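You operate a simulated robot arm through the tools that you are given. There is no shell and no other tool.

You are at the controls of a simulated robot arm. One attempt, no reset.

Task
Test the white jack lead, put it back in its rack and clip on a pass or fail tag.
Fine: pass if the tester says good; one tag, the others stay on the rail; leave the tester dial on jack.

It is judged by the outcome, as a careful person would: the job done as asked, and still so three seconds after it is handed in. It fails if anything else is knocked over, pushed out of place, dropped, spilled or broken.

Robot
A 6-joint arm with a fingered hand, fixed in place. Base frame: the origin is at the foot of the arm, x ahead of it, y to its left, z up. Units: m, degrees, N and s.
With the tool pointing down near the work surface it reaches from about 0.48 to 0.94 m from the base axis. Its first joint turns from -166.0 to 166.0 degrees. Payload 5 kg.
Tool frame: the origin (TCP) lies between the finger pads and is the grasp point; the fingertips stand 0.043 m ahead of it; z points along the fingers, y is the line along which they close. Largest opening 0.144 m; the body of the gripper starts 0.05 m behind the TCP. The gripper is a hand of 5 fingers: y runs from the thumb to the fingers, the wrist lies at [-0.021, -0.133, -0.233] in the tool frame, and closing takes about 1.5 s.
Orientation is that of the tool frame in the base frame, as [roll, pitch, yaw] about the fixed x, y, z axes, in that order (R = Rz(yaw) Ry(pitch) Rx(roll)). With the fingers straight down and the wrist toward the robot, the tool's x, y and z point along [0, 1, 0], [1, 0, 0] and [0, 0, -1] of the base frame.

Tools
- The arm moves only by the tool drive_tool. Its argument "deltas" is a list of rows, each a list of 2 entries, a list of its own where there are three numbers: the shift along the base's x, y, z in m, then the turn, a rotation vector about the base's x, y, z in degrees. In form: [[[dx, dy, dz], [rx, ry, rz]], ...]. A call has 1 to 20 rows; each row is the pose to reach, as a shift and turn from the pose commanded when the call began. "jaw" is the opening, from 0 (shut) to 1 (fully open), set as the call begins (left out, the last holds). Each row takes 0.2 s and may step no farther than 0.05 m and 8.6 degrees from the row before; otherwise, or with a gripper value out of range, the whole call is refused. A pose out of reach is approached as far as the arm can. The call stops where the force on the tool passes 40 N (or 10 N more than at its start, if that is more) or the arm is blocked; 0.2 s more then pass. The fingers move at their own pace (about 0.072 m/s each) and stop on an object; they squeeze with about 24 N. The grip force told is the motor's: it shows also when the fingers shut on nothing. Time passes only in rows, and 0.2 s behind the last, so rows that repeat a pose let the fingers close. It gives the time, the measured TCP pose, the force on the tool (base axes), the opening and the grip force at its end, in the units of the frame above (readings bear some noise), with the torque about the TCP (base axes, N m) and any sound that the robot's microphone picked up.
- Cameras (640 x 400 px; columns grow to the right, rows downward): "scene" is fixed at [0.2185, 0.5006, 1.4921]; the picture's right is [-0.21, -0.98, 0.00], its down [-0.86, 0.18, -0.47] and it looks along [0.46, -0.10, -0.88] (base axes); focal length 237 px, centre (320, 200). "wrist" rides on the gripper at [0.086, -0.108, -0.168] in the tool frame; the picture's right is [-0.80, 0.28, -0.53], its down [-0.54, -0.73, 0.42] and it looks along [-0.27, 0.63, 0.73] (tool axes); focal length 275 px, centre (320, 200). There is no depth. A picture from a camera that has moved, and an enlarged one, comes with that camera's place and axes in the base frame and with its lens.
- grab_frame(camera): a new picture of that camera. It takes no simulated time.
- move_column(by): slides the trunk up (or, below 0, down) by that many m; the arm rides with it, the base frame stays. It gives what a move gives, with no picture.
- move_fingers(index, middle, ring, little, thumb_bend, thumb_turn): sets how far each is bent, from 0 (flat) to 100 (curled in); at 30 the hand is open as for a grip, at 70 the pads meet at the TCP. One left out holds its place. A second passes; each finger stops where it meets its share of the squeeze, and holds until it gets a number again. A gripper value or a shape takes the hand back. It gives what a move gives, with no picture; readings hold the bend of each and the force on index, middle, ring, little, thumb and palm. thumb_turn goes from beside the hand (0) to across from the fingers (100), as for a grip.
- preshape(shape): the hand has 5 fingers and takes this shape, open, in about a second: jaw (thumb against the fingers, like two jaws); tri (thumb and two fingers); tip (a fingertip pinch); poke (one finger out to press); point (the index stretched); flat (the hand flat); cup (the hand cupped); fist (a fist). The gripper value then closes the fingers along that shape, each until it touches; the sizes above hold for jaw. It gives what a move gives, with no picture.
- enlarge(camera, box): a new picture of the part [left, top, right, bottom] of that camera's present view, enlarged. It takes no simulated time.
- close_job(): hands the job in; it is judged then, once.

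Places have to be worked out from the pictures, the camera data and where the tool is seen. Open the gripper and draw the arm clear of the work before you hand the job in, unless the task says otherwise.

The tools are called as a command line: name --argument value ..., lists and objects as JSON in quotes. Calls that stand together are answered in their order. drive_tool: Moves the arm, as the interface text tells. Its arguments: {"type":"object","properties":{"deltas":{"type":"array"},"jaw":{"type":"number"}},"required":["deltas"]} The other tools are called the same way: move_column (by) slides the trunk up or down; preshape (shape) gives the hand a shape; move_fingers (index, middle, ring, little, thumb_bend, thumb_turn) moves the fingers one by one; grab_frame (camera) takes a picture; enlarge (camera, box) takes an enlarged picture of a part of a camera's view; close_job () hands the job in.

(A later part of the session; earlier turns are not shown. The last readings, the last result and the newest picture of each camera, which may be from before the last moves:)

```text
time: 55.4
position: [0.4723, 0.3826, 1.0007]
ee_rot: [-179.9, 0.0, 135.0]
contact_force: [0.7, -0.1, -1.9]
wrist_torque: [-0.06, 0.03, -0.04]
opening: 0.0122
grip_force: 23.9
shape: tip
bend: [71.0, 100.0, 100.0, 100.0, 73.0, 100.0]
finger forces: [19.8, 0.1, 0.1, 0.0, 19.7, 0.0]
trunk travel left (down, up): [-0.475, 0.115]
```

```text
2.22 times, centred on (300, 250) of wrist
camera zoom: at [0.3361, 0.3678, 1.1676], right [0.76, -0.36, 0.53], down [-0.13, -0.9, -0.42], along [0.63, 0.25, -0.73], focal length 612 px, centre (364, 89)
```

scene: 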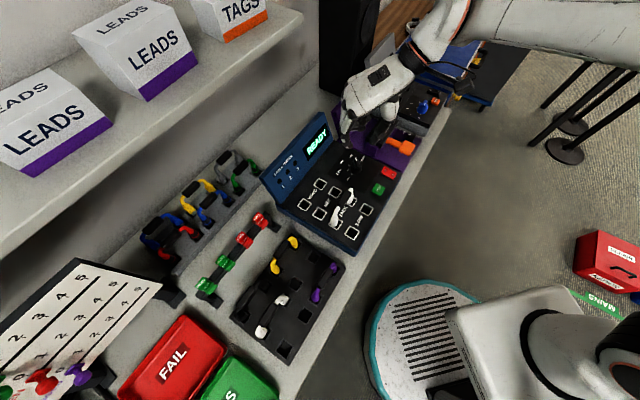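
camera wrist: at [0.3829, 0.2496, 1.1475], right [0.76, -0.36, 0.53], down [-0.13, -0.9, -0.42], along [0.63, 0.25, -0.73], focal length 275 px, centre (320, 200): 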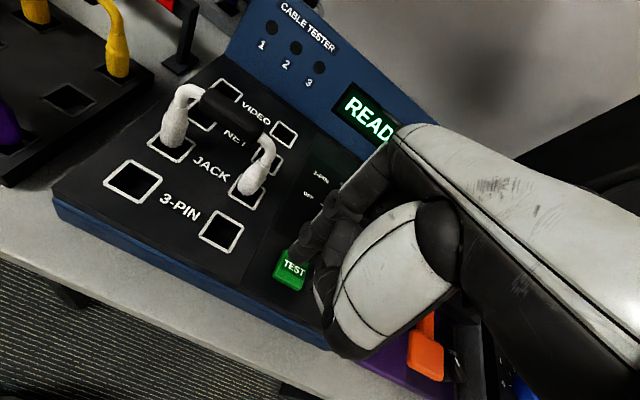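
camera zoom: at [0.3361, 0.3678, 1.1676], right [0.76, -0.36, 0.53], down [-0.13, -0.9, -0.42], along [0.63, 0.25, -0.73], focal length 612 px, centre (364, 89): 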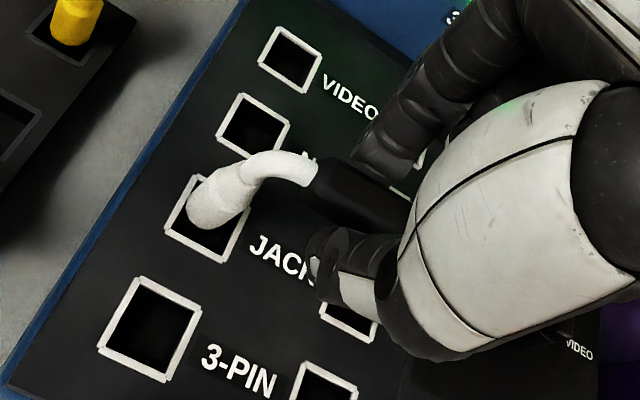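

The grip is good (20 N) but about 10 mm deeper on the bar than at the rack. I'll regrip slightly higher so the curled fingers clear the neighbouring lead when I put it back.

drive_tool --deltas '[[[0, 0, 0], [0, 0, 0]], [[0, 0, 0], [0, 0, 0]], [[0, 0, 0], [0, 0, 0]], [[0, 0, 0], [0, 0, 0]], [[0.001, -0.001, 0.009], [0, 0, 0]], [[0.001, -0.001, 0.009], [0, 0, 0]]]' --jaw 0.3

drive_tool --deltas '[[[0, 0, 0], [0, 0, 0]], [[0, 0, 0], [0, 0, 0]], [[0, 0, 0], [0, 0, 0]], [[0, 0, 0], [0, 0, 0]], [[0, 0, 0], [0, 0, 0]], [[0, 0, 0], [0, 0, 0]]]' --jaw 0

enlarge --camera "wrist" --box '[210, 160, 390, 340]'

```text
time: 56.8
position: [0.4738, 0.384, 1.0099]
ee_rot: [180.0, -0.1, 135.0]
contact_force: [0.4, 0.3, 0.3]
wrist_torque: [0.03, -0.02, -0.02]
opening: 0.0428
grip_force: 0.1
shape: tip
bend: [73.0, 98.0, 99.0, 99.0, 74.0, 100.0]
finger forces: [0.0, 0.1, 0.0, 0.0, 0.0, 0.1]
trunk travel left (down, up): [-0.475, 0.115]
```

```text
time: 58.2
position: [0.4729, 0.3819, 1.0099]
ee_rot: [-179.9, 0.0, 135.0]
contact_force: [0.2, -0.1, 0.0]
wrist_torque: [0.01, 0.03, 0.01]
opening: 0.0134
grip_force: 24.1
shape: tip
bend: [71.0, 100.0, 100.0, 100.0, 73.0, 100.0]
finger forces: [21.3, 0.0, 0.1, 0.0, 21.3, 0.0]
trunk travel left (down, up): [-0.475, 0.115]
```

```text
2.22 times, centred on (300, 250) of wrist
camera zoom: at [0.337, 0.3675, 1.1765], right [0.76, -0.36, 0.53], down [-0.13, -0.9, -0.42], along [0.63, 0.25, -0.73], focal length 612 px, centre (364, 89)
```

zoom: 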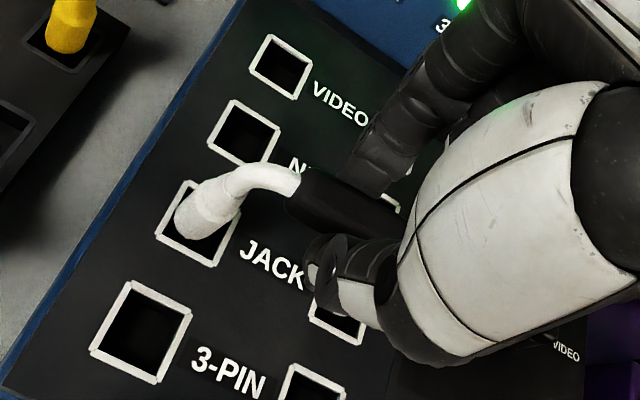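

The bar sits in the fingers exactly as it did at the rack. I'll lift it out and carry it back above its rack slots.

drive_tool --deltas '[[[0, 0, 0.01], [0, 0, 0]], [[0, 0, 0.03], [0, 0, 0]], [[0, 0, 0.06], [0, 0, 0]], [[0, 0, 0.1], [0, 0, 0]], [[0, 0, 0.12], [0, 0, 0]], [[-0.036, 0.025, 0.12], [0, 0, 0]], [[-0.073, 0.05, 0.12], [0, 0, 0]], [[-0.109, 0.075, 0.12], [0, 0, 0]], [[-0.145, 0.1, 0.12], [0, 0, 0]], [[-0.182, 0.125, 0.12], [0, 0, 0]], [[-0.218, 0.15, 0.12], [0, 0, 0]], [[-0.2545, 0.1759, 0.12], [0, 0, 0]], [[-0.2545, 0.1759, 0.09], [0, 0, 0]], [[-0.2545, 0.1759, 0.09], [0, 0, 0]]]'

grab_frame --camera "wrist"

enlarge --camera "wrist" --box '[210, 160, 390, 340]'

grab_frame --camera "scene"

```text
time: 61.2
position: [0.222, 0.559, 1.0991]
ee_rot: [-180.0, -0.1, 135.0]
contact_force: [-0.2, -0.1, -1.0]
wrist_torque: [-0.04, 0.05, -0.02]
opening: 0.0132
grip_force: 23.6
shape: tip
bend: [71.0, 100.0, 100.0, 100.0, 73.0, 100.0]
finger forces: [21.3, 0.1, 0.0, 0.0, 21.3, 0.0]
trunk travel left (down, up): [-0.475, 0.115]
```

```text
taken
camera wrist: at [0.0855, 0.5424, 1.2653], right [0.76, -0.36, 0.53], down [-0.13, -0.9, -0.42], along [0.63, 0.25, -0.73], focal length 275 px, centre (320, 200)
```

wrist: 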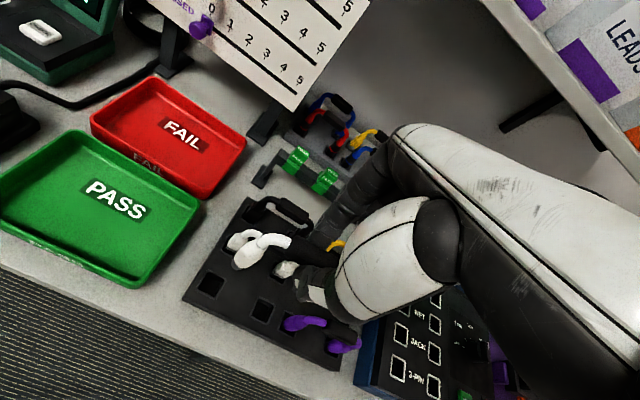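

```text
2.22 times, centred on (300, 250) of wrist
camera zoom: at [0.0855, 0.5424, 1.2653], right [0.76, -0.36, 0.53], down [-0.13, -0.9, -0.42], along [0.63, 0.25, -0.73], focal length 612 px, centre (364, 89)
```

zoom: 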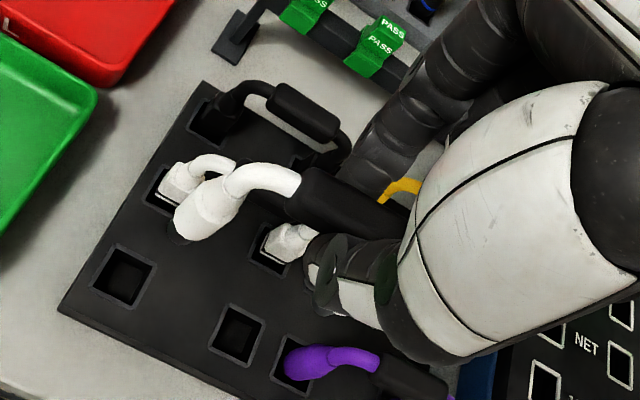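

```text
taken
```

scene: 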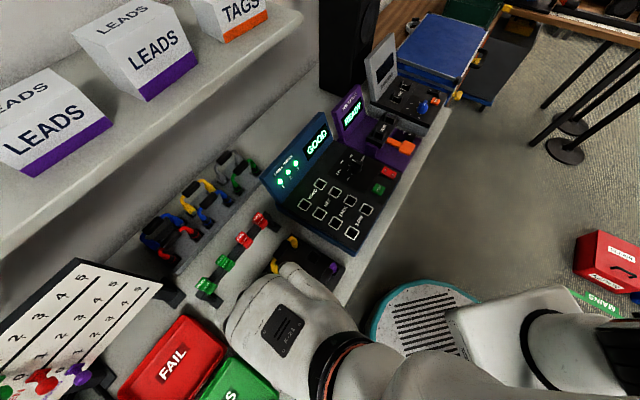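

Compared with the lift-off view, the slots are 4–6 px left, so I'll shift about 4 mm in -x and lower to just above the rack to check.

drive_tool --deltas '[[[-0.0042, -0.0008, 0], [0, 0, 0]], [[-0.0042, -0.0008, -0.03], [0, 0, 0]], [[-0.0042, -0.0008, -0.06], [0, 0, 0]], [[-0.0042, -0.0008, -0.08], [0, 0, 0]], [[-0.0042, -0.0008, -0.08], [0, 0, 0]]]'

enlarge --camera "wrist" --box '[210, 160, 390, 340]'

enlarge --camera "wrist" --box '[220, 210, 300, 290]'

```text
time: 62.4
position: [0.2158, 0.5567, 1.0192]
ee_rot: [179.9, 0.0, 135.0]
contact_force: [0.4, -1.1, -0.9]
wrist_torque: [0.03, 0.0, -0.01]
opening: 0.0136
grip_force: 23.7
shape: tip
bend: [71.0, 100.0, 100.0, 100.0, 73.0, 100.0]
finger forces: [21.3, 0.1, 0.1, 0.0, 21.3, 0.0]
trunk travel left (down, up): [-0.475, 0.115]
```

```text
2.22 times, centred on (300, 250) of wrist
camera zoom: at [0.0791, 0.5409, 1.1848], right [0.76, -0.36, 0.53], down [-0.13, -0.9, -0.42], along [0.63, 0.25, -0.73], focal length 612 px, centre (364, 89)
```

zoom: 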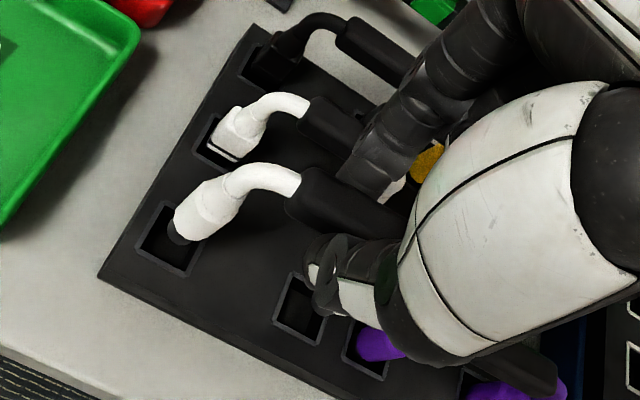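

```text
5.00 times, centred on (260, 250) of wrist
camera zoom: at [0.0791, 0.5409, 1.1848], right [0.76, -0.36, 0.53], down [-0.13, -0.9, -0.42], along [0.63, 0.25, -0.73], focal length 1376 px, centre (620, -50)
```

zoom: 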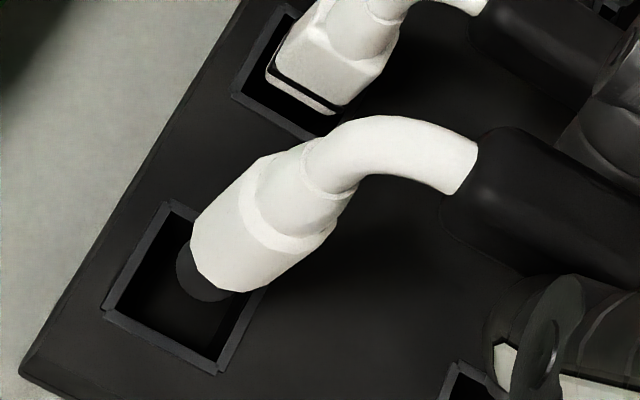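

The plug tip is over the slot mouth and aligned to within about 2 mm. I'll nudge slightly (+1.5, +1.5 mm) and lower in steps.

drive_tool --deltas '[[[0.0015, 0.0015, -0.006], [0, 0, 0]], [[0.0015, 0.0015, -0.012], [0, 0, 0]], [[0.0015, 0.0015, -0.018], [0, 0, 0]], [[0.0015, 0.0015, -0.024], [0, 0, 0]], [[0.0015, 0.0015, -0.024], [0, 0, 0]]]'

enlarge --camera "wrist" --box '[210, 160, 390, 340]'

enlarge --camera "wrist" --box '[220, 210, 300, 290]'

```text
time: 63.6
position: [0.2176, 0.56, 0.9965]
ee_rot: [-179.9, 0.1, 135.0]
contact_force: [0.3, -0.3, -0.3]
wrist_torque: [0.0, 0.0, 0.01]
opening: 0.0133
grip_force: 24.4
shape: tip
bend: [71.0, 100.0, 100.0, 100.0, 73.0, 100.0]
finger forces: [21.1, 0.1, 0.0, 0.0, 21.2, 0.0]
trunk travel left (down, up): [-0.475, 0.115]
```

```text
2.22 times, centred on (300, 250) of wrist
camera zoom: at [0.0801, 0.5434, 1.1626], right [0.76, -0.36, 0.53], down [-0.13, -0.9, -0.42], along [0.63, 0.25, -0.73], focal length 612 px, centre (364, 89)
```

zoom: 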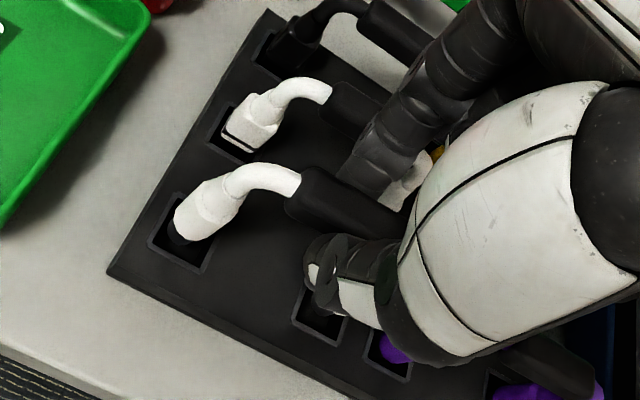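

```text
5.00 times, centred on (260, 250) of wrist
camera zoom: at [0.0801, 0.5434, 1.1626], right [0.76, -0.36, 0.53], down [-0.13, -0.9, -0.42], along [0.63, 0.25, -0.73], focal length 1376 px, centre (620, -50)
```

zoom: 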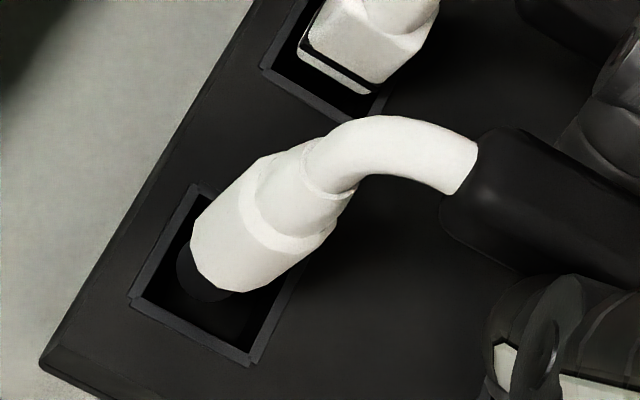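

The plug is entering the slot. I'll apply a small (+2, -1) mm correction and go on down to the seat height.

drive_tool --deltas '[[[0.002, -0.001, 0], [0, 0, 0]], [[0.002, -0.001, -0.006], [0, 0, 0]], [[0.002, -0.001, -0.012], [0, 0, 0]], [[0.002, -0.001, -0.018], [0, 0, 0]], [[0.002, -0.001, -0.023], [0, 0, 0]], [[0.002, -0.001, -0.026], [0, 0, 0]]]'

enlarge --camera "wrist" --box '[210, 160, 390, 340]'

enlarge --camera "wrist" --box '[220, 210, 300, 290]'

```text
time: 65.0
position: [0.2172, 0.5587, 0.9727]
ee_rot: [179.8, -0.1, 135.0]
contact_force: [0.5, -2.0, 11.1]
wrist_torque: [-0.08, 0.0, -0.02]
opening: 0.0135
grip_force: 23.7
shape: tip
bend: [71.0, 100.0, 100.0, 100.0, 73.0, 100.0]
finger forces: [22.5, 0.0, 0.0, 0.0, 24.1, 0.1]
trunk travel left (down, up): [-0.475, 0.115]
```

```text
2.22 times, centred on (300, 250) of wrist
camera zoom: at [0.0816, 0.5424, 1.1383], right [0.76, -0.36, 0.53], down [-0.13, -0.9, -0.43], along [0.63, 0.26, -0.73], focal length 612 px, centre (364, 89)
```

zoom: 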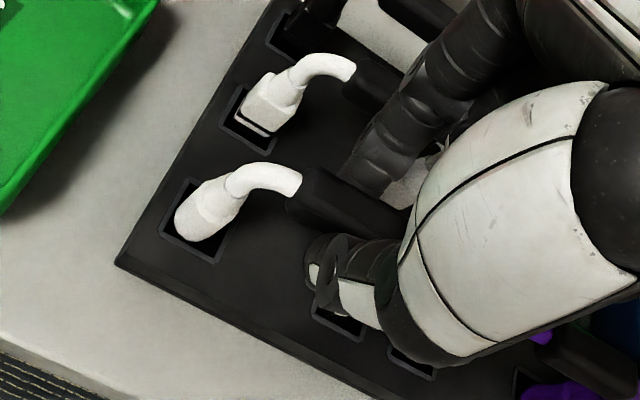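

```text
5.00 times, centred on (260, 250) of wrist
camera zoom: at [0.0816, 0.5424, 1.1383], right [0.76, -0.36, 0.53], down [-0.13, -0.9, -0.43], along [0.63, 0.26, -0.73], focal length 1376 px, centre (620, -50)
```

zoom: 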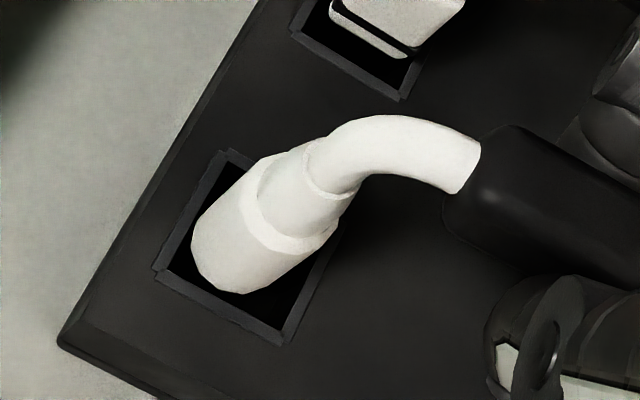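

The plug is in the slot and the view matches the original seating, with 11 N of contact from below. I'll push 3 mm more to be sure it's fully home.

drive_tool --deltas '[[[0, 0, -0.002], [0, 0, 0]], [[0, 0, -0.004], [0, 0, 0]], [[0, 0, -0.004], [0, 0, 0]]]'

enlarge --camera "wrist" --box '[210, 160, 390, 340]'

```text
time: 65.8
position: [0.2171, 0.5579, 0.9702]
ee_rot: [179.7, -0.2, 134.9]
contact_force: [-1.1, -2.5, 37.8]
wrist_torque: [-0.11, 0.07, -0.03]
opening: 0.0152
grip_force: 24.3
shape: tip
bend: [71.0, 100.0, 100.0, 100.0, 74.0, 100.0]
finger forces: [28.3, 0.1, 0.1, 0.1, 31.2, 0.1]
trunk travel left (down, up): [-0.475, 0.115]
```

```text
2.22 times, centred on (300, 250) of wrist
camera zoom: at [0.0812, 0.5412, 1.1364], right [0.76, -0.37, 0.53], down [-0.13, -0.89, -0.43], along [0.63, 0.26, -0.73], focal length 612 px, centre (364, 89)
```

zoom: 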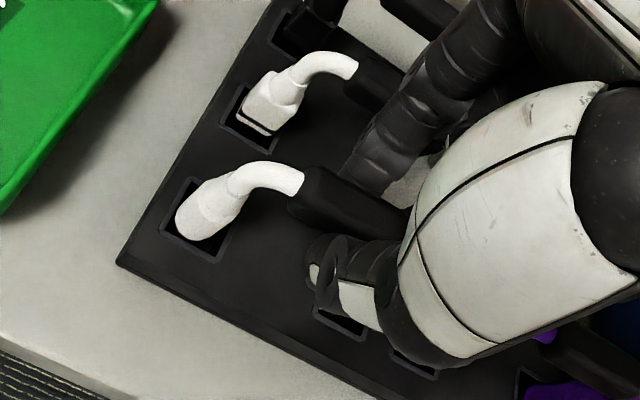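

At 38 N and the original height, it is fully seated. I'll release and rise.

drive_tool --deltas '[[[0, 0, 0.002], [0, 0, 0]], [[0, 0, 0.003], [0, 0, 0]], [[0, 0, 0.003], [0, 0, 0]], [[0, 0, 0.003], [0, 0, 0]], [[0, 0, 0.02], [0, 0, 0]], [[0, 0, 0.05], [0, 0, 0]], [[0, 0, 0.09], [0, 0, 0]], [[0, 0, 0.13], [0, 0, 0]]]' --jaw 0.3

grab_frame --camera "wrist"

enlarge --camera "wrist" --box '[200, 120, 380, 300]'

```text
time: 67.6
position: [0.2165, 0.5567, 1.0967]
ee_rot: [-179.9, -0.1, 135.0]
contact_force: [-0.4, -0.3, -1.3]
wrist_torque: [0.03, -0.02, 0.01]
opening: 0.0428
grip_force: 0.0
shape: tip
bend: [73.0, 98.0, 99.0, 99.0, 74.0, 100.0]
finger forces: [0.1, 0.0, 0.0, 0.0, 0.0, 0.1]
trunk travel left (down, up): [-0.475, 0.115]
```

```text
taken
camera wrist: at [0.0793, 0.5419, 1.2629], right [0.76, -0.36, 0.53], down [-0.13, -0.9, -0.42], along [0.63, 0.25, -0.73], focal length 275 px, centre (320, 200)
```

wrist: 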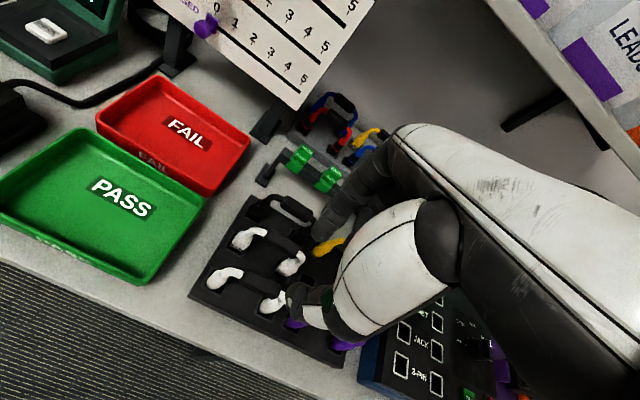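

```text
2.22 times, centred on (290, 210) of wrist
camera zoom: at [0.0793, 0.5419, 1.2629], right [0.76, -0.36, 0.53], down [-0.13, -0.9, -0.42], along [0.63, 0.25, -0.73], focal length 612 px, centre (387, 178)
```

zoom: 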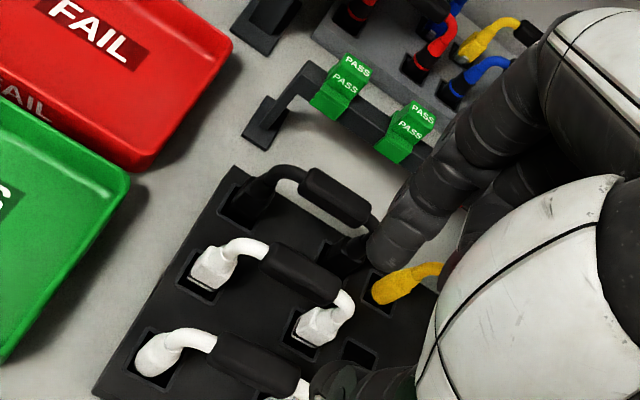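

The lead is back in its original slots and the other leads are undisturbed. The left PASS tag is near (0.348, 0.729, 0.945), so I'll move beside it to see how it clips.

drive_tool --deltas '[[[0.035, 0.028, 0.01], [0, 0, 0]], [[0.07, 0.057, 0.01], [0, 0, 0]], [[0.105, 0.086, 0.01], [0, 0, 0]], [[0.14, 0.115, 0.01], [0, 0, 0]], [[0.167, 0.137, 0.0], [0, 0, 0]], [[0.167, 0.137, -0.01], [0, 0, 0]]]'

grab_frame --camera "wrist"

enlarge --camera "wrist" --box '[200, 180, 330, 310]'

enlarge --camera "scene" --box '[180, 200, 300, 320]'

```text
time: 69.0
position: [0.3858, 0.6965, 1.0864]
ee_rot: [180.0, 0.0, 135.0]
contact_force: [0.1, 0.0, -0.2]
wrist_torque: [-0.08, -0.01, -0.01]
opening: 0.0434
grip_force: 0.0
shape: tip
bend: [73.0, 98.0, 99.0, 99.0, 74.0, 100.0]
finger forces: [0.0, 0.0, 0.1, 0.0, 0.1, 0.0]
trunk travel left (down, up): [-0.475, 0.115]
```

```text
taken
camera wrist: at [0.2493, 0.6798, 1.2526], right [0.76, -0.36, 0.53], down [-0.13, -0.9, -0.42], along [0.63, 0.25, -0.73], focal length 275 px, centre (320, 200)
```

wrist: 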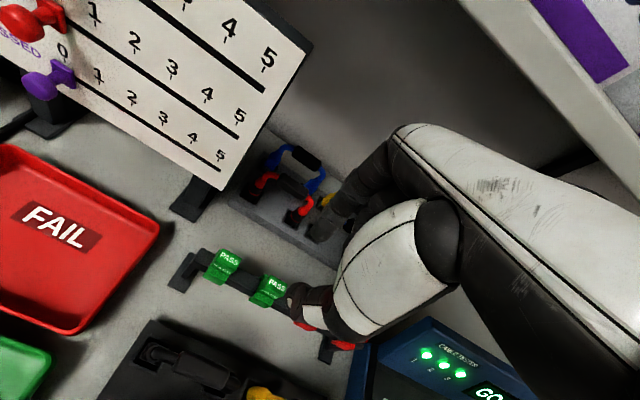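

```text
3.08 times, centred on (265, 245) of wrist
camera zoom: at [0.2493, 0.6798, 1.2526], right [0.76, -0.36, 0.53], down [-0.13, -0.9, -0.42], along [0.63, 0.25, -0.73], focal length 847 px, centre (489, 62)
```

zoom: 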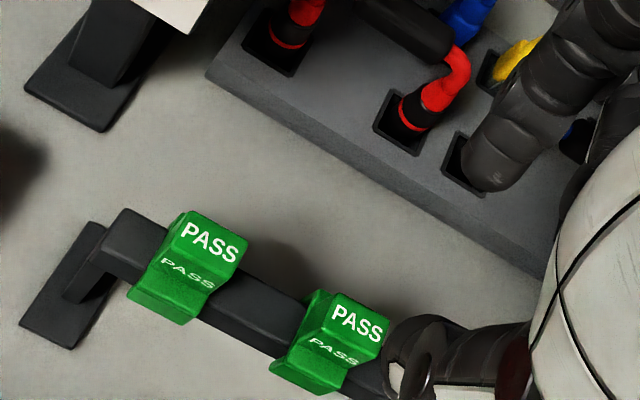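

```text
3.33 times, centred on (240, 260) of scene
camera zoom: at [0.2185, 0.5006, 1.4921], right [-0.21, -0.98, 0.0], down [-0.86, 0.18, -0.47], along [0.46, -0.1, -0.88], focal length 789 px, centre (587, 0)
```

zoom: 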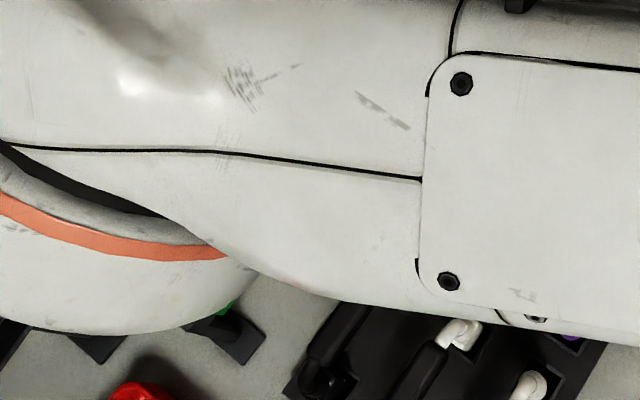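

The tag is a small clip over the rail with its top at about z 0.96 and a flared lower lip. I need its side profile before gripping, so I'll turn the hand 45° and step left for a more end-on view.

drive_tool --deltas '[[[-0.025, 0.007, 0], [0, 0, -8]], [[-0.05, 0.015, 0], [0, 0, -16]], [[-0.075, 0.023, 0], [0, 0, -24]], [[-0.1, 0.03, 0], [0, 0, -32]], [[-0.125, 0.037, -0.01], [0, 0, -40]], [[-0.146, 0.044, -0.03], [0, 0, -48]]]'

grab_frame --camera "wrist"

enlarge --camera "wrist" --box '[270, 130, 370, 230]'

grab_frame --camera "scene"

```text
time: 70.4
position: [0.2405, 0.7381, 1.0569]
ee_rot: [180.0, 0.0, 86.8]
contact_force: [0.2, 0.8, -0.4]
wrist_torque: [0.01, 0.04, 0.01]
opening: 0.0427
grip_force: 0.1
shape: tip
bend: [73.0, 98.0, 99.0, 99.0, 74.0, 100.0]
finger forces: [0.1, 0.0, 0.1, 0.0, 0.1, 0.0]
trunk travel left (down, up): [-0.475, 0.115]
```

```text
taken
camera wrist: at [0.1378, 0.8312, 1.2236], right [0.24, -0.81, 0.53], down [-0.75, -0.5, -0.42], along [0.61, -0.3, -0.73], focal length 275 px, centre (320, 200)
```

wrist: 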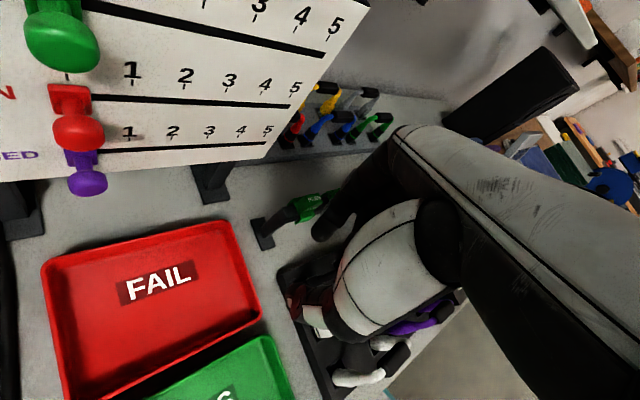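

```text
4.00 times, centred on (320, 180) of wrist
camera zoom: at [0.1378, 0.8312, 1.2236], right [0.24, -0.81, 0.53], down [-0.75, -0.5, -0.42], along [0.61, -0.3, -0.73], focal length 1101 px, centre (320, 280)
```

zoom: 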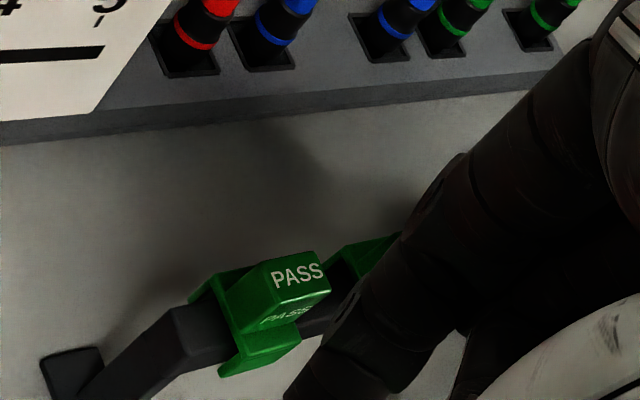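

```text
taken
```

scene: 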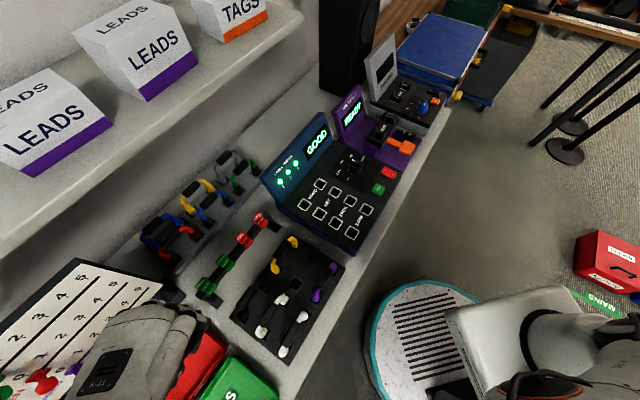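

The profile is clear: the tag is a solid head block with flared clip legs below. I can pinch the head front-to-back and pull straight up, so I'll turn back to the bench alignment and move above the left PASS tag.

drive_tool --deltas '[[[0.018, -0.001, 0], [0, 0, 8]], [[0.036, -0.002, 0], [0, 0, 16]], [[0.055, -0.003, 0], [0, 0, 24]], [[0.073, -0.004, 0], [0, 0, 32]], [[0.092, -0.005, 0], [0, 0, 40]], [[0.113, -0.006, -0.005], [0, 0, 48]], [[0.113, -0.006, -0.015], [0, 0, 48]]]'

grab_frame --camera "wrist"

enlarge --camera "wrist" --box '[230, 180, 370, 320]'

```text
time: 72.0
position: [0.3535, 0.734, 1.0405]
ee_rot: [180.0, 0.0, 135.0]
contact_force: [0.1, 0.0, 0.0]
wrist_torque: [0.03, 0.01, 0.0]
opening: 0.0432
grip_force: 0.0
shape: tip
bend: [73.0, 98.0, 99.0, 99.0, 74.0, 100.0]
finger forces: [0.0, 0.0, 0.0, 0.0, 0.0, 0.1]
trunk travel left (down, up): [-0.475, 0.115]
```

```text
taken
camera wrist: at [0.2168, 0.7174, 1.2078], right [0.76, -0.36, 0.53], down [-0.13, -0.9, -0.42], along [0.63, 0.26, -0.73], focal length 275 px, centre (320, 200)
```

wrist: 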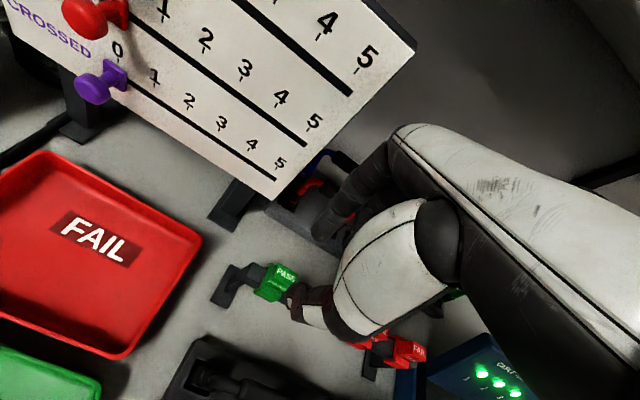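

```text
2.86 times, centred on (300, 250) of wrist
camera zoom: at [0.2168, 0.7174, 1.2078], right [0.76, -0.36, 0.53], down [-0.13, -0.9, -0.42], along [0.63, 0.26, -0.73], focal length 786 px, centre (377, 57)
```

zoom: 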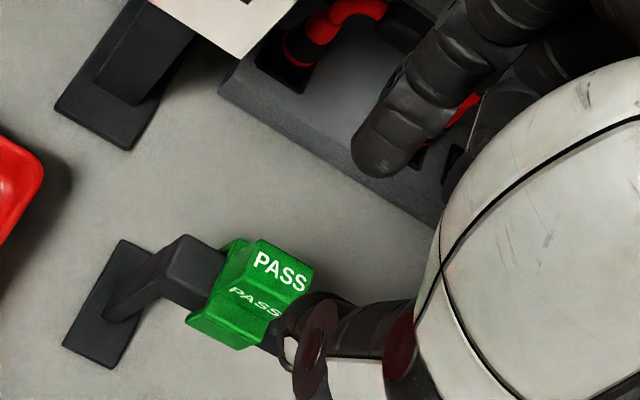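

The tag's head is directly below the TCP (top at z≈0.957). I'll lower toward grip height and check.

drive_tool --deltas '[[[0, 0, -0.02], [0, 0, 0]], [[0, 0, -0.04], [0, 0, 0]], [[0, 0, -0.052], [0, 0, 0]], [[0, 0, -0.052], [0, 0, 0]]]'

enlarge --camera "wrist" --box '[230, 180, 370, 320]'

```text
time: 73.0
position: [0.3529, 0.7341, 0.9872]
ee_rot: [179.9, -0.1, 135.1]
contact_force: [0.0, 0.8, -0.2]
wrist_torque: [0.0, -0.02, -0.01]
opening: 0.0433
grip_force: 0.1
shape: tip
bend: [73.0, 98.0, 99.0, 99.0, 74.0, 100.0]
finger forces: [0.0, 0.0, 0.0, 0.1, 0.1, 0.0]
trunk travel left (down, up): [-0.475, 0.115]
```

```text
2.86 times, centred on (300, 250) of wrist
camera zoom: at [0.2162, 0.7173, 1.1544], right [0.76, -0.36, 0.53], down [-0.13, -0.9, -0.42], along [0.63, 0.25, -0.73], focal length 786 px, centre (377, 57)
```

zoom: 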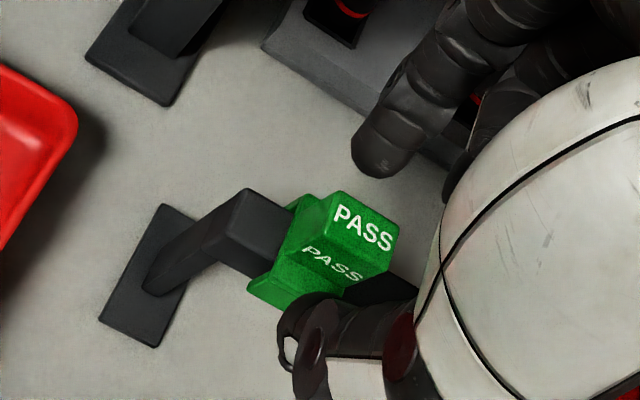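

The tag's top is exactly on the TCP line. I'll lower 12 mm more so the pads meet the head and close.

drive_tool --deltas '[[[0, 0, -0.006], [0, 0, 0]], [[0, 0, -0.013], [0, 0, 0]], [[0, 0, -0.013], [0, 0, 0]]]'

drive_tool --deltas '[[[0, 0, 0], [0, 0, 0]], [[0, 0, 0], [0, 0, 0]], [[0, 0, 0], [0, 0, 0]], [[0, 0, 0], [0, 0, 0]], [[0, 0, 0], [0, 0, 0]], [[0, 0, 0], [0, 0, 0]]]' --jaw 0

enlarge --camera "wrist" --box '[230, 180, 370, 320]'

```text
time: 73.8
position: [0.3517, 0.7338, 0.9749]
ee_rot: [-180.0, 0.0, 135.0]
contact_force: [0.4, 0.0, -0.1]
wrist_torque: [-0.04, 0.02, 0.06]
opening: 0.0429
grip_force: 0.2
shape: tip
bend: [73.0, 98.0, 99.0, 99.0, 74.0, 100.0]
finger forces: [0.0, 0.1, 0.1, 0.0, 0.0, 0.1]
trunk travel left (down, up): [-0.475, 0.115]
```

```text
time: 75.2
position: [0.352, 0.7328, 0.9799]
ee_rot: [179.5, -0.2, 135.1]
contact_force: [2.2, 3.0, 26.8]
wrist_torque: [0.29, -0.16, 0.05]
opening: 0.0211
grip_force: 24.1
shape: tip
bend: [72.0, 100.0, 100.0, 100.0, 77.0, 100.0]
finger forces: [40.8, 0.1, 0.0, 0.0, 41.4, 0.0]
trunk travel left (down, up): [-0.475, 0.115]
```

```text
2.86 times, centred on (300, 250) of wrist
camera zoom: at [0.215, 0.7164, 1.1459], right [0.76, -0.37, 0.53], down [-0.13, -0.89, -0.43], along [0.63, 0.26, -0.73], focal length 786 px, centre (377, 57)
```

zoom: 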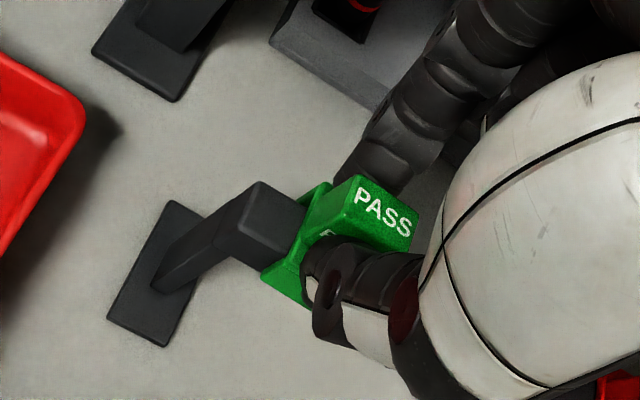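

The fingertips pressed on the flared legs and pushed the hand up about 5 mm with 27 N. I'll reopen, rise 8 mm and close on the head only.

drive_tool --deltas '[[[0, 0, 0], [0, 0, 0]], [[0, 0, 0], [0, 0, 0]], [[0, 0, 0], [0, 0, 0]], [[0, 0, 0.004], [0, 0, 0]], [[0, 0, 0.009], [0, 0, 0]], [[0, 0, 0.009], [0, 0, 0]]]' --jaw 0.3

drive_tool --deltas '[[[0, 0, 0], [0, 0, 0]], [[0, 0, 0], [0, 0, 0]], [[0, 0, 0], [0, 0, 0]], [[0, 0, 0], [0, 0, 0]], [[0, 0, 0], [0, 0, 0]], [[0, 0, 0], [0, 0, 0]]]' --jaw 0

enlarge --camera "wrist" --box '[230, 180, 370, 320]'

```text
time: 76.6
position: [0.3521, 0.7326, 0.9849]
ee_rot: [-180.0, -0.1, 134.9]
contact_force: [0.2, 0.3, 0.8]
wrist_torque: [-0.01, 0.01, 0.01]
opening: 0.0432
grip_force: 0.1
shape: tip
bend: [73.0, 98.0, 99.0, 99.0, 74.0, 100.0]
finger forces: [0.0, 0.0, 0.1, 0.0, 0.0, 0.0]
trunk travel left (down, up): [-0.475, 0.115]
```

```text
time: 78.0
position: [0.3527, 0.7322, 0.9848]
ee_rot: [-179.9, 0.0, 135.0]
contact_force: [-0.6, 0.0, -0.1]
wrist_torque: [-0.04, -0.02, -0.02]
opening: 0.0109
grip_force: 24.4
shape: tip
bend: [71.0, 100.0, 100.0, 100.0, 73.0, 100.0]
finger forces: [21.4, 0.0, 0.1, 0.1, 21.6, 0.1]
trunk travel left (down, up): [-0.475, 0.115]
```

```text
2.86 times, centred on (300, 250) of wrist
camera zoom: at [0.2164, 0.7169, 1.1515], right [0.76, -0.36, 0.53], down [-0.13, -0.9, -0.42], along [0.63, 0.25, -0.73], focal length 786 px, centre (377, 57)
```

zoom: 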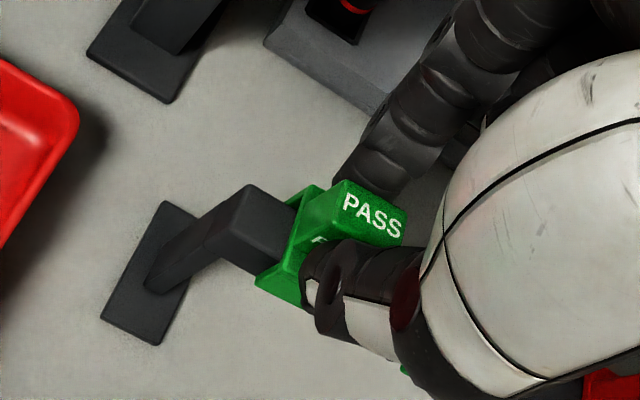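

A clean pinch on the head: 11 mm, 21 N each side, no vertical load. I'll pull straight up slowly and watch the force.

drive_tool --deltas '[[[0, 0, 0.003], [0, 0, 0]], [[0, 0, 0.006], [0, 0, 0]], [[0, 0, 0.009], [0, 0, 0]], [[0, 0, 0.012], [0, 0, 0]], [[0, 0, 0.016], [0, 0, 0]], [[0, 0, 0.02], [0, 0, 0]]]'

enlarge --camera "wrist" --box '[230, 180, 370, 320]'

```text
time: 79.4
position: [0.3546, 0.7326, 1.0048]
ee_rot: [180.0, 0.0, 135.0]
contact_force: [-0.3, 0.4, -0.1]
wrist_torque: [0.03, -0.01, 0.0]
opening: 0.0108
grip_force: 24.3
shape: tip
bend: [71.0, 100.0, 100.0, 100.0, 73.0, 100.0]
finger forces: [21.6, 0.1, 0.1, 0.0, 21.6, 0.1]
trunk travel left (down, up): [-0.475, 0.115]
```

```text
2.86 times, centred on (300, 250) of wrist
camera zoom: at [0.2167, 0.7172, 1.1715], right [0.76, -0.36, 0.53], down [-0.13, -0.9, -0.42], along [0.63, 0.25, -0.73], focal length 786 px, centre (377, 57)
```

zoom: 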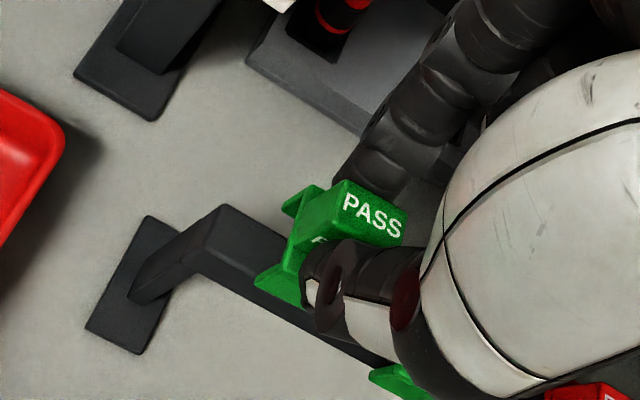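

The PASS tag is off the rail and held firmly, and the rail hasn't moved. I'll carry it over to above the white jack lead's bar.

drive_tool --deltas '[[[0, 0, 0.03], [0, 0, 0]], [[-0.01, -0.013, 0.06], [0, 0, 0]], [[-0.035, -0.045, 0.07], [0, 0, 0]], [[-0.06, -0.078, 0.07], [0, 0, 0]], [[-0.085, -0.11, 0.07], [0, 0, 0]], [[-0.11, -0.142, 0.07], [0, 0, 0]], [[-0.1348, -0.1738, 0.07], [0, 0, 0]], [[-0.1348, -0.1738, 0.07], [0, 0, 0]]]'

grab_frame --camera "wrist"

enlarge --camera "wrist" --box '[210, 180, 370, 340]'

enlarge --camera "scene" --box '[180, 190, 300, 310]'

```text
time: 81.2
position: [0.2158, 0.5587, 1.0736]
ee_rot: [-180.0, 0.0, 135.0]
contact_force: [0.2, -1.0, 0.5]
wrist_torque: [0.03, -0.01, -0.04]
opening: 0.0109
grip_force: 24.1
shape: tip
bend: [71.0, 100.0, 100.0, 100.0, 73.0, 100.0]
finger forces: [21.6, 0.1, 0.0, 0.0, 21.6, 0.1]
trunk travel left (down, up): [-0.475, 0.115]
```

```text
taken
camera wrist: at [0.0799, 0.5431, 1.2408], right [0.76, -0.36, 0.53], down [-0.13, -0.9, -0.42], along [0.63, 0.25, -0.73], focal length 275 px, centre (320, 200)
```

wrist: 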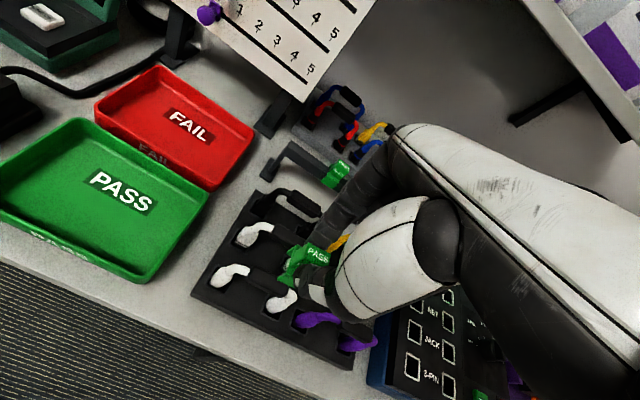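

```text
2.50 times, centred on (290, 260) of wrist
camera zoom: at [0.0799, 0.5431, 1.2408], right [0.76, -0.36, 0.53], down [-0.13, -0.9, -0.42], along [0.63, 0.25, -0.73], focal length 688 px, centre (395, 50)
```

zoom: 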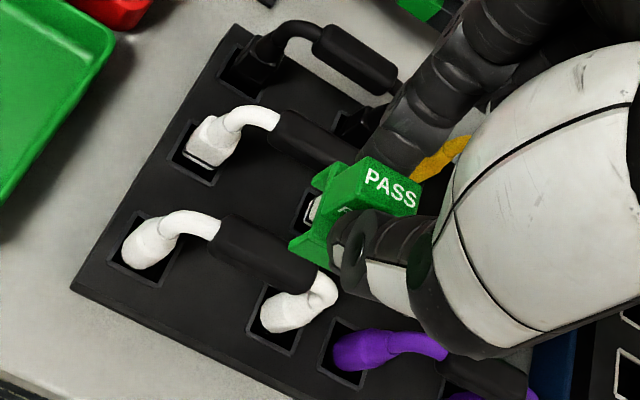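

```text
3.33 times, centred on (240, 250) of scene
camera zoom: at [0.2185, 0.5006, 1.4921], right [-0.21, -0.98, 0.0], down [-0.86, 0.18, -0.47], along [0.46, -0.1, -0.88], focal length 789 px, centre (587, 33)
```

zoom: 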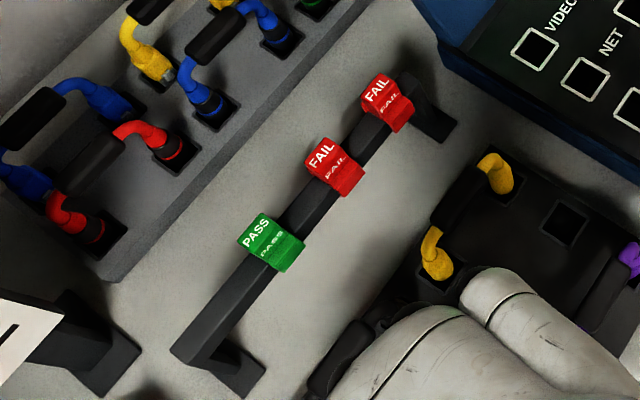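

The bar's centre is directly below the tag, and the other three tags are still in place on the rail. I'll lower toward the bar and check the alignment.

drive_tool --deltas '[[[0, 0, -0.015], [0, 0, 0]], [[0, 0, -0.03], [0, 0, 0]], [[0, 0, -0.042], [0, 0, 0]], [[0, 0, -0.042], [0, 0, 0]]]'

enlarge --camera "wrist" --box '[230, 180, 370, 320]'

```text
time: 82.2
position: [0.2181, 0.5592, 1.0312]
ee_rot: [-180.0, -0.1, 135.1]
contact_force: [0.4, -0.9, -0.3]
wrist_torque: [0.0, -0.03, 0.0]
opening: 0.0108
grip_force: 24.4
shape: tip
bend: [71.0, 100.0, 100.0, 100.0, 73.0, 100.0]
finger forces: [21.6, 0.0, 0.1, 0.0, 21.6, 0.1]
trunk travel left (down, up): [-0.475, 0.115]
```

```text
2.86 times, centred on (300, 250) of wrist
camera zoom: at [0.0819, 0.5435, 1.1986], right [0.76, -0.36, 0.53], down [-0.13, -0.9, -0.42], along [0.63, 0.25, -0.73], focal length 786 px, centre (377, 57)
```

zoom: 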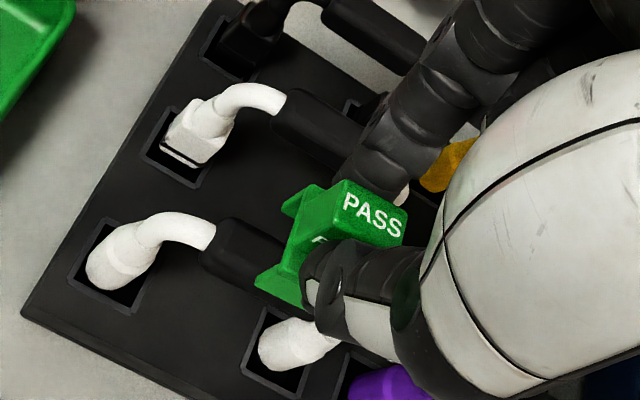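

The tag is centred over the bar to within about 1.5 mm. I'll lower in small steps to press the clip on, watching the force.

drive_tool --deltas '[[[-0.0005, -0.0005, -0.005], [0, 0, 0]], [[-0.0005, -0.0005, -0.01], [0, 0, 0]], [[-0.0005, -0.0005, -0.014], [0, 0, 0]], [[-0.0005, -0.0005, -0.018], [0, 0, 0]]]'

enlarge --camera "wrist" --box '[230, 180, 370, 320]'

```text
time: 83.2
position: [0.2186, 0.5587, 1.0143]
ee_rot: [-180.0, 0.1, 135.0]
contact_force: [0.3, 0.1, 0.2]
wrist_torque: [0.02, -0.01, 0.0]
opening: 0.0109
grip_force: 23.9
shape: tip
bend: [71.0, 100.0, 100.0, 100.0, 73.0, 100.0]
finger forces: [21.5, 0.1, 0.0, 0.1, 21.5, 0.1]
trunk travel left (down, up): [-0.475, 0.115]
```

```text
2.86 times, centred on (300, 250) of wrist
camera zoom: at [0.0814, 0.5429, 1.181], right [0.76, -0.36, 0.53], down [-0.13, -0.9, -0.42], along [0.63, 0.25, -0.73], focal length 786 px, centre (377, 57)
```

zoom: 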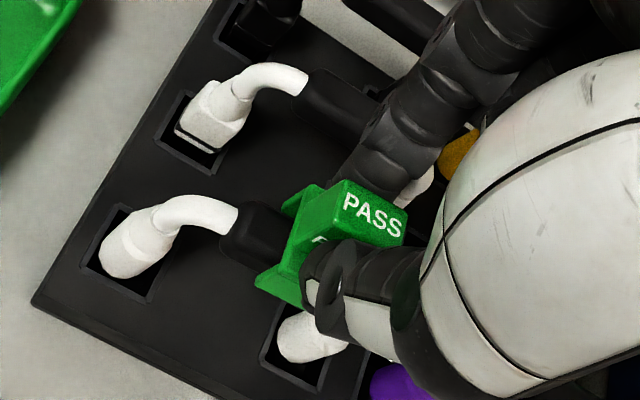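

No resistance yet. I'll continue down.

drive_tool --deltas '[[[0, 0, -0.003], [0, 0, 0]], [[0, 0, -0.006], [0, 0, 0]], [[0, 0, -0.009], [0, 0, 0]], [[0, 0, -0.012], [0, 0, 0]]]'

enlarge --camera "wrist" --box '[230, 180, 370, 320]'

```text
time: 84.2
position: [0.2175, 0.5578, 1.0026]
ee_rot: [179.9, -0.1, 134.9]
contact_force: [-0.3, 0.3, 7.3]
wrist_torque: [0.04, 0.0, 0.0]
opening: 0.0109
grip_force: 24.3
shape: tip
bend: [71.0, 100.0, 100.0, 100.0, 73.0, 100.0]
finger forces: [22.8, 0.0, 0.0, 0.0, 23.0, 0.0]
trunk travel left (down, up): [-0.475, 0.115]
```

```text
2.86 times, centred on (300, 250) of wrist
camera zoom: at [0.0811, 0.5428, 1.1703], right [0.76, -0.36, 0.53], down [-0.13, -0.9, -0.43], along [0.63, 0.26, -0.73], focal length 786 px, centre (377, 57)
```

zoom: 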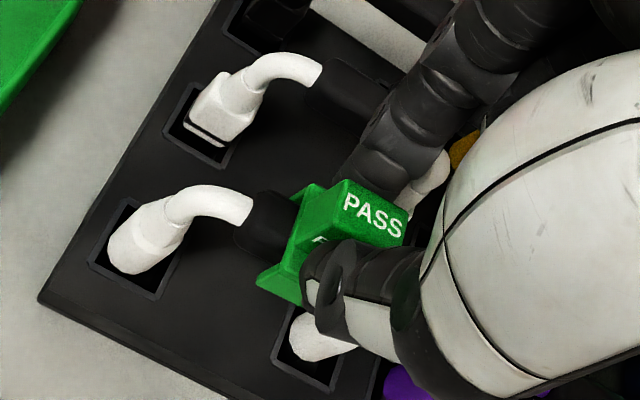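

First contact (7 N). I'll press a few millimetres further for the clip to seat.

drive_tool --deltas '[[[0, 0, -0.002], [0, 0, 0]], [[0, 0, -0.004], [0, 0, 0]], [[0, 0, -0.006], [0, 0, 0]], [[0, 0, -0.006], [0, 0, 0]]]'

enlarge --camera "wrist" --box '[230, 180, 370, 320]'

```text
time: 85.2
position: [0.2181, 0.5616, 1.0025]
ee_rot: [179.3, -0.4, 135.0]
contact_force: [1.8, -2.8, 15.5]
wrist_torque: [-0.13, -0.02, -0.02]
opening: 0.0113
grip_force: 24.1
shape: tip
bend: [71.0, 100.0, 100.0, 100.0, 73.0, 100.0]
finger forces: [25.0, 0.0, 0.0, 0.1, 26.8, 0.1]
trunk travel left (down, up): [-0.475, 0.115]
stopped in row 4: the force on the tool passed its limit at 41 N (the readings are from after the stop); the commanded pose is now the measured one
```

```text
2.86 times, centred on (300, 250) of wrist
camera zoom: at [0.0818, 0.5436, 1.1692], right [0.76, -0.37, 0.53], down [-0.13, -0.89, -0.44], along [0.63, 0.26, -0.73], focal length 786 px, centre (377, 57)
```

zoom: 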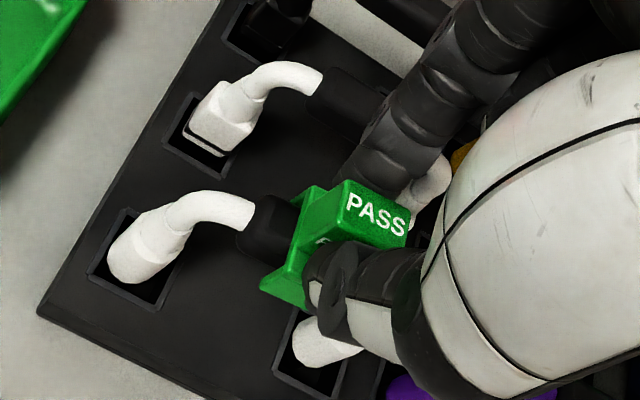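

The force reached 41 N as a hard stop, and the bar is well up between the legs against the head, so the clip is on. I'll release and rise slowly to check.

drive_tool --deltas '[[[0, 0, 0.001], [0, 0, 0]], [[0, 0, 0.001], [0, 0, 0]], [[0, 0, 0.001], [0, 0, 0]], [[0, 0, 0.001], [0, 0, 0]], [[0, 0, 0.001], [0, 0, 0]]]' --jaw 0.3

enlarge --camera "wrist" --box '[230, 180, 370, 320]'

```text
time: 86.4
position: [0.2171, 0.5614, 1.0013]
ee_rot: [179.6, -0.1, 135.0]
contact_force: [0.1, 0.1, -0.2]
wrist_torque: [0.02, 0.01, 0.03]
opening: 0.0429
grip_force: 0.1
shape: tip
bend: [73.0, 98.0, 99.0, 99.0, 74.0, 100.0]
finger forces: [0.0, 0.1, 0.0, 0.0, 0.1, 0.0]
trunk travel left (down, up): [-0.475, 0.115]
```

```text
2.86 times, centred on (300, 250) of wrist
camera zoom: at [0.0812, 0.5437, 1.1677], right [0.76, -0.37, 0.53], down [-0.13, -0.89, -0.43], along [0.63, 0.26, -0.73], focal length 786 px, centre (377, 57)
```

zoom: 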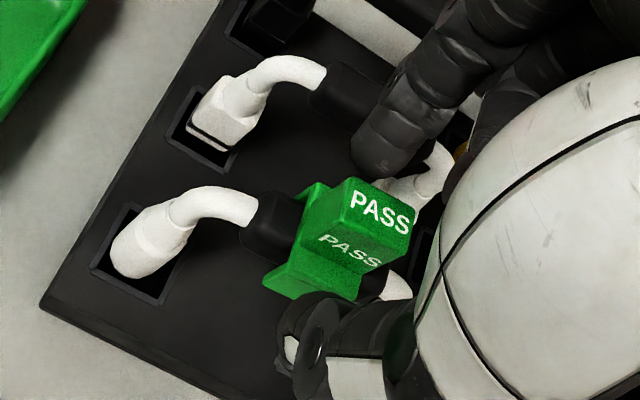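

The tag sits upright and square on the bar. I'll rise straight up and inspect.

drive_tool --deltas '[[[0, 0, 0.01], [0, 0, 0]], [[0, 0, 0.03], [0, 0, 0]], [[0, 0, 0.06], [0, 0, 0]], [[0, 0, 0.1], [0, 0, 0]]]'

enlarge --camera "wrist" --box '[190, 160, 350, 320]'

```text
time: 87.4
position: [0.2167, 0.5628, 1.1012]
ee_rot: [179.7, -0.2, 135.0]
contact_force: [-0.4, -0.6, 0.0]
wrist_torque: [0.01, -0.02, 0.02]
opening: 0.0427
grip_force: 0.1
shape: tip
bend: [73.0, 98.0, 99.0, 99.0, 74.0, 100.0]
finger forces: [0.1, 0.0, 0.1, 0.1, 0.0, 0.1]
trunk travel left (down, up): [-0.475, 0.115]
```

```text
2.50 times, centred on (270, 240) of wrist
camera zoom: at [0.0796, 0.5448, 1.2677], right [0.76, -0.37, 0.53], down [-0.13, -0.89, -0.43], along [0.63, 0.26, -0.73], focal length 688 px, centre (445, 100)
```

zoom: 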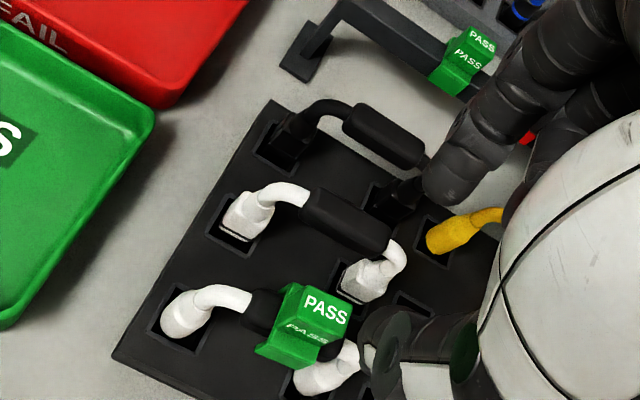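

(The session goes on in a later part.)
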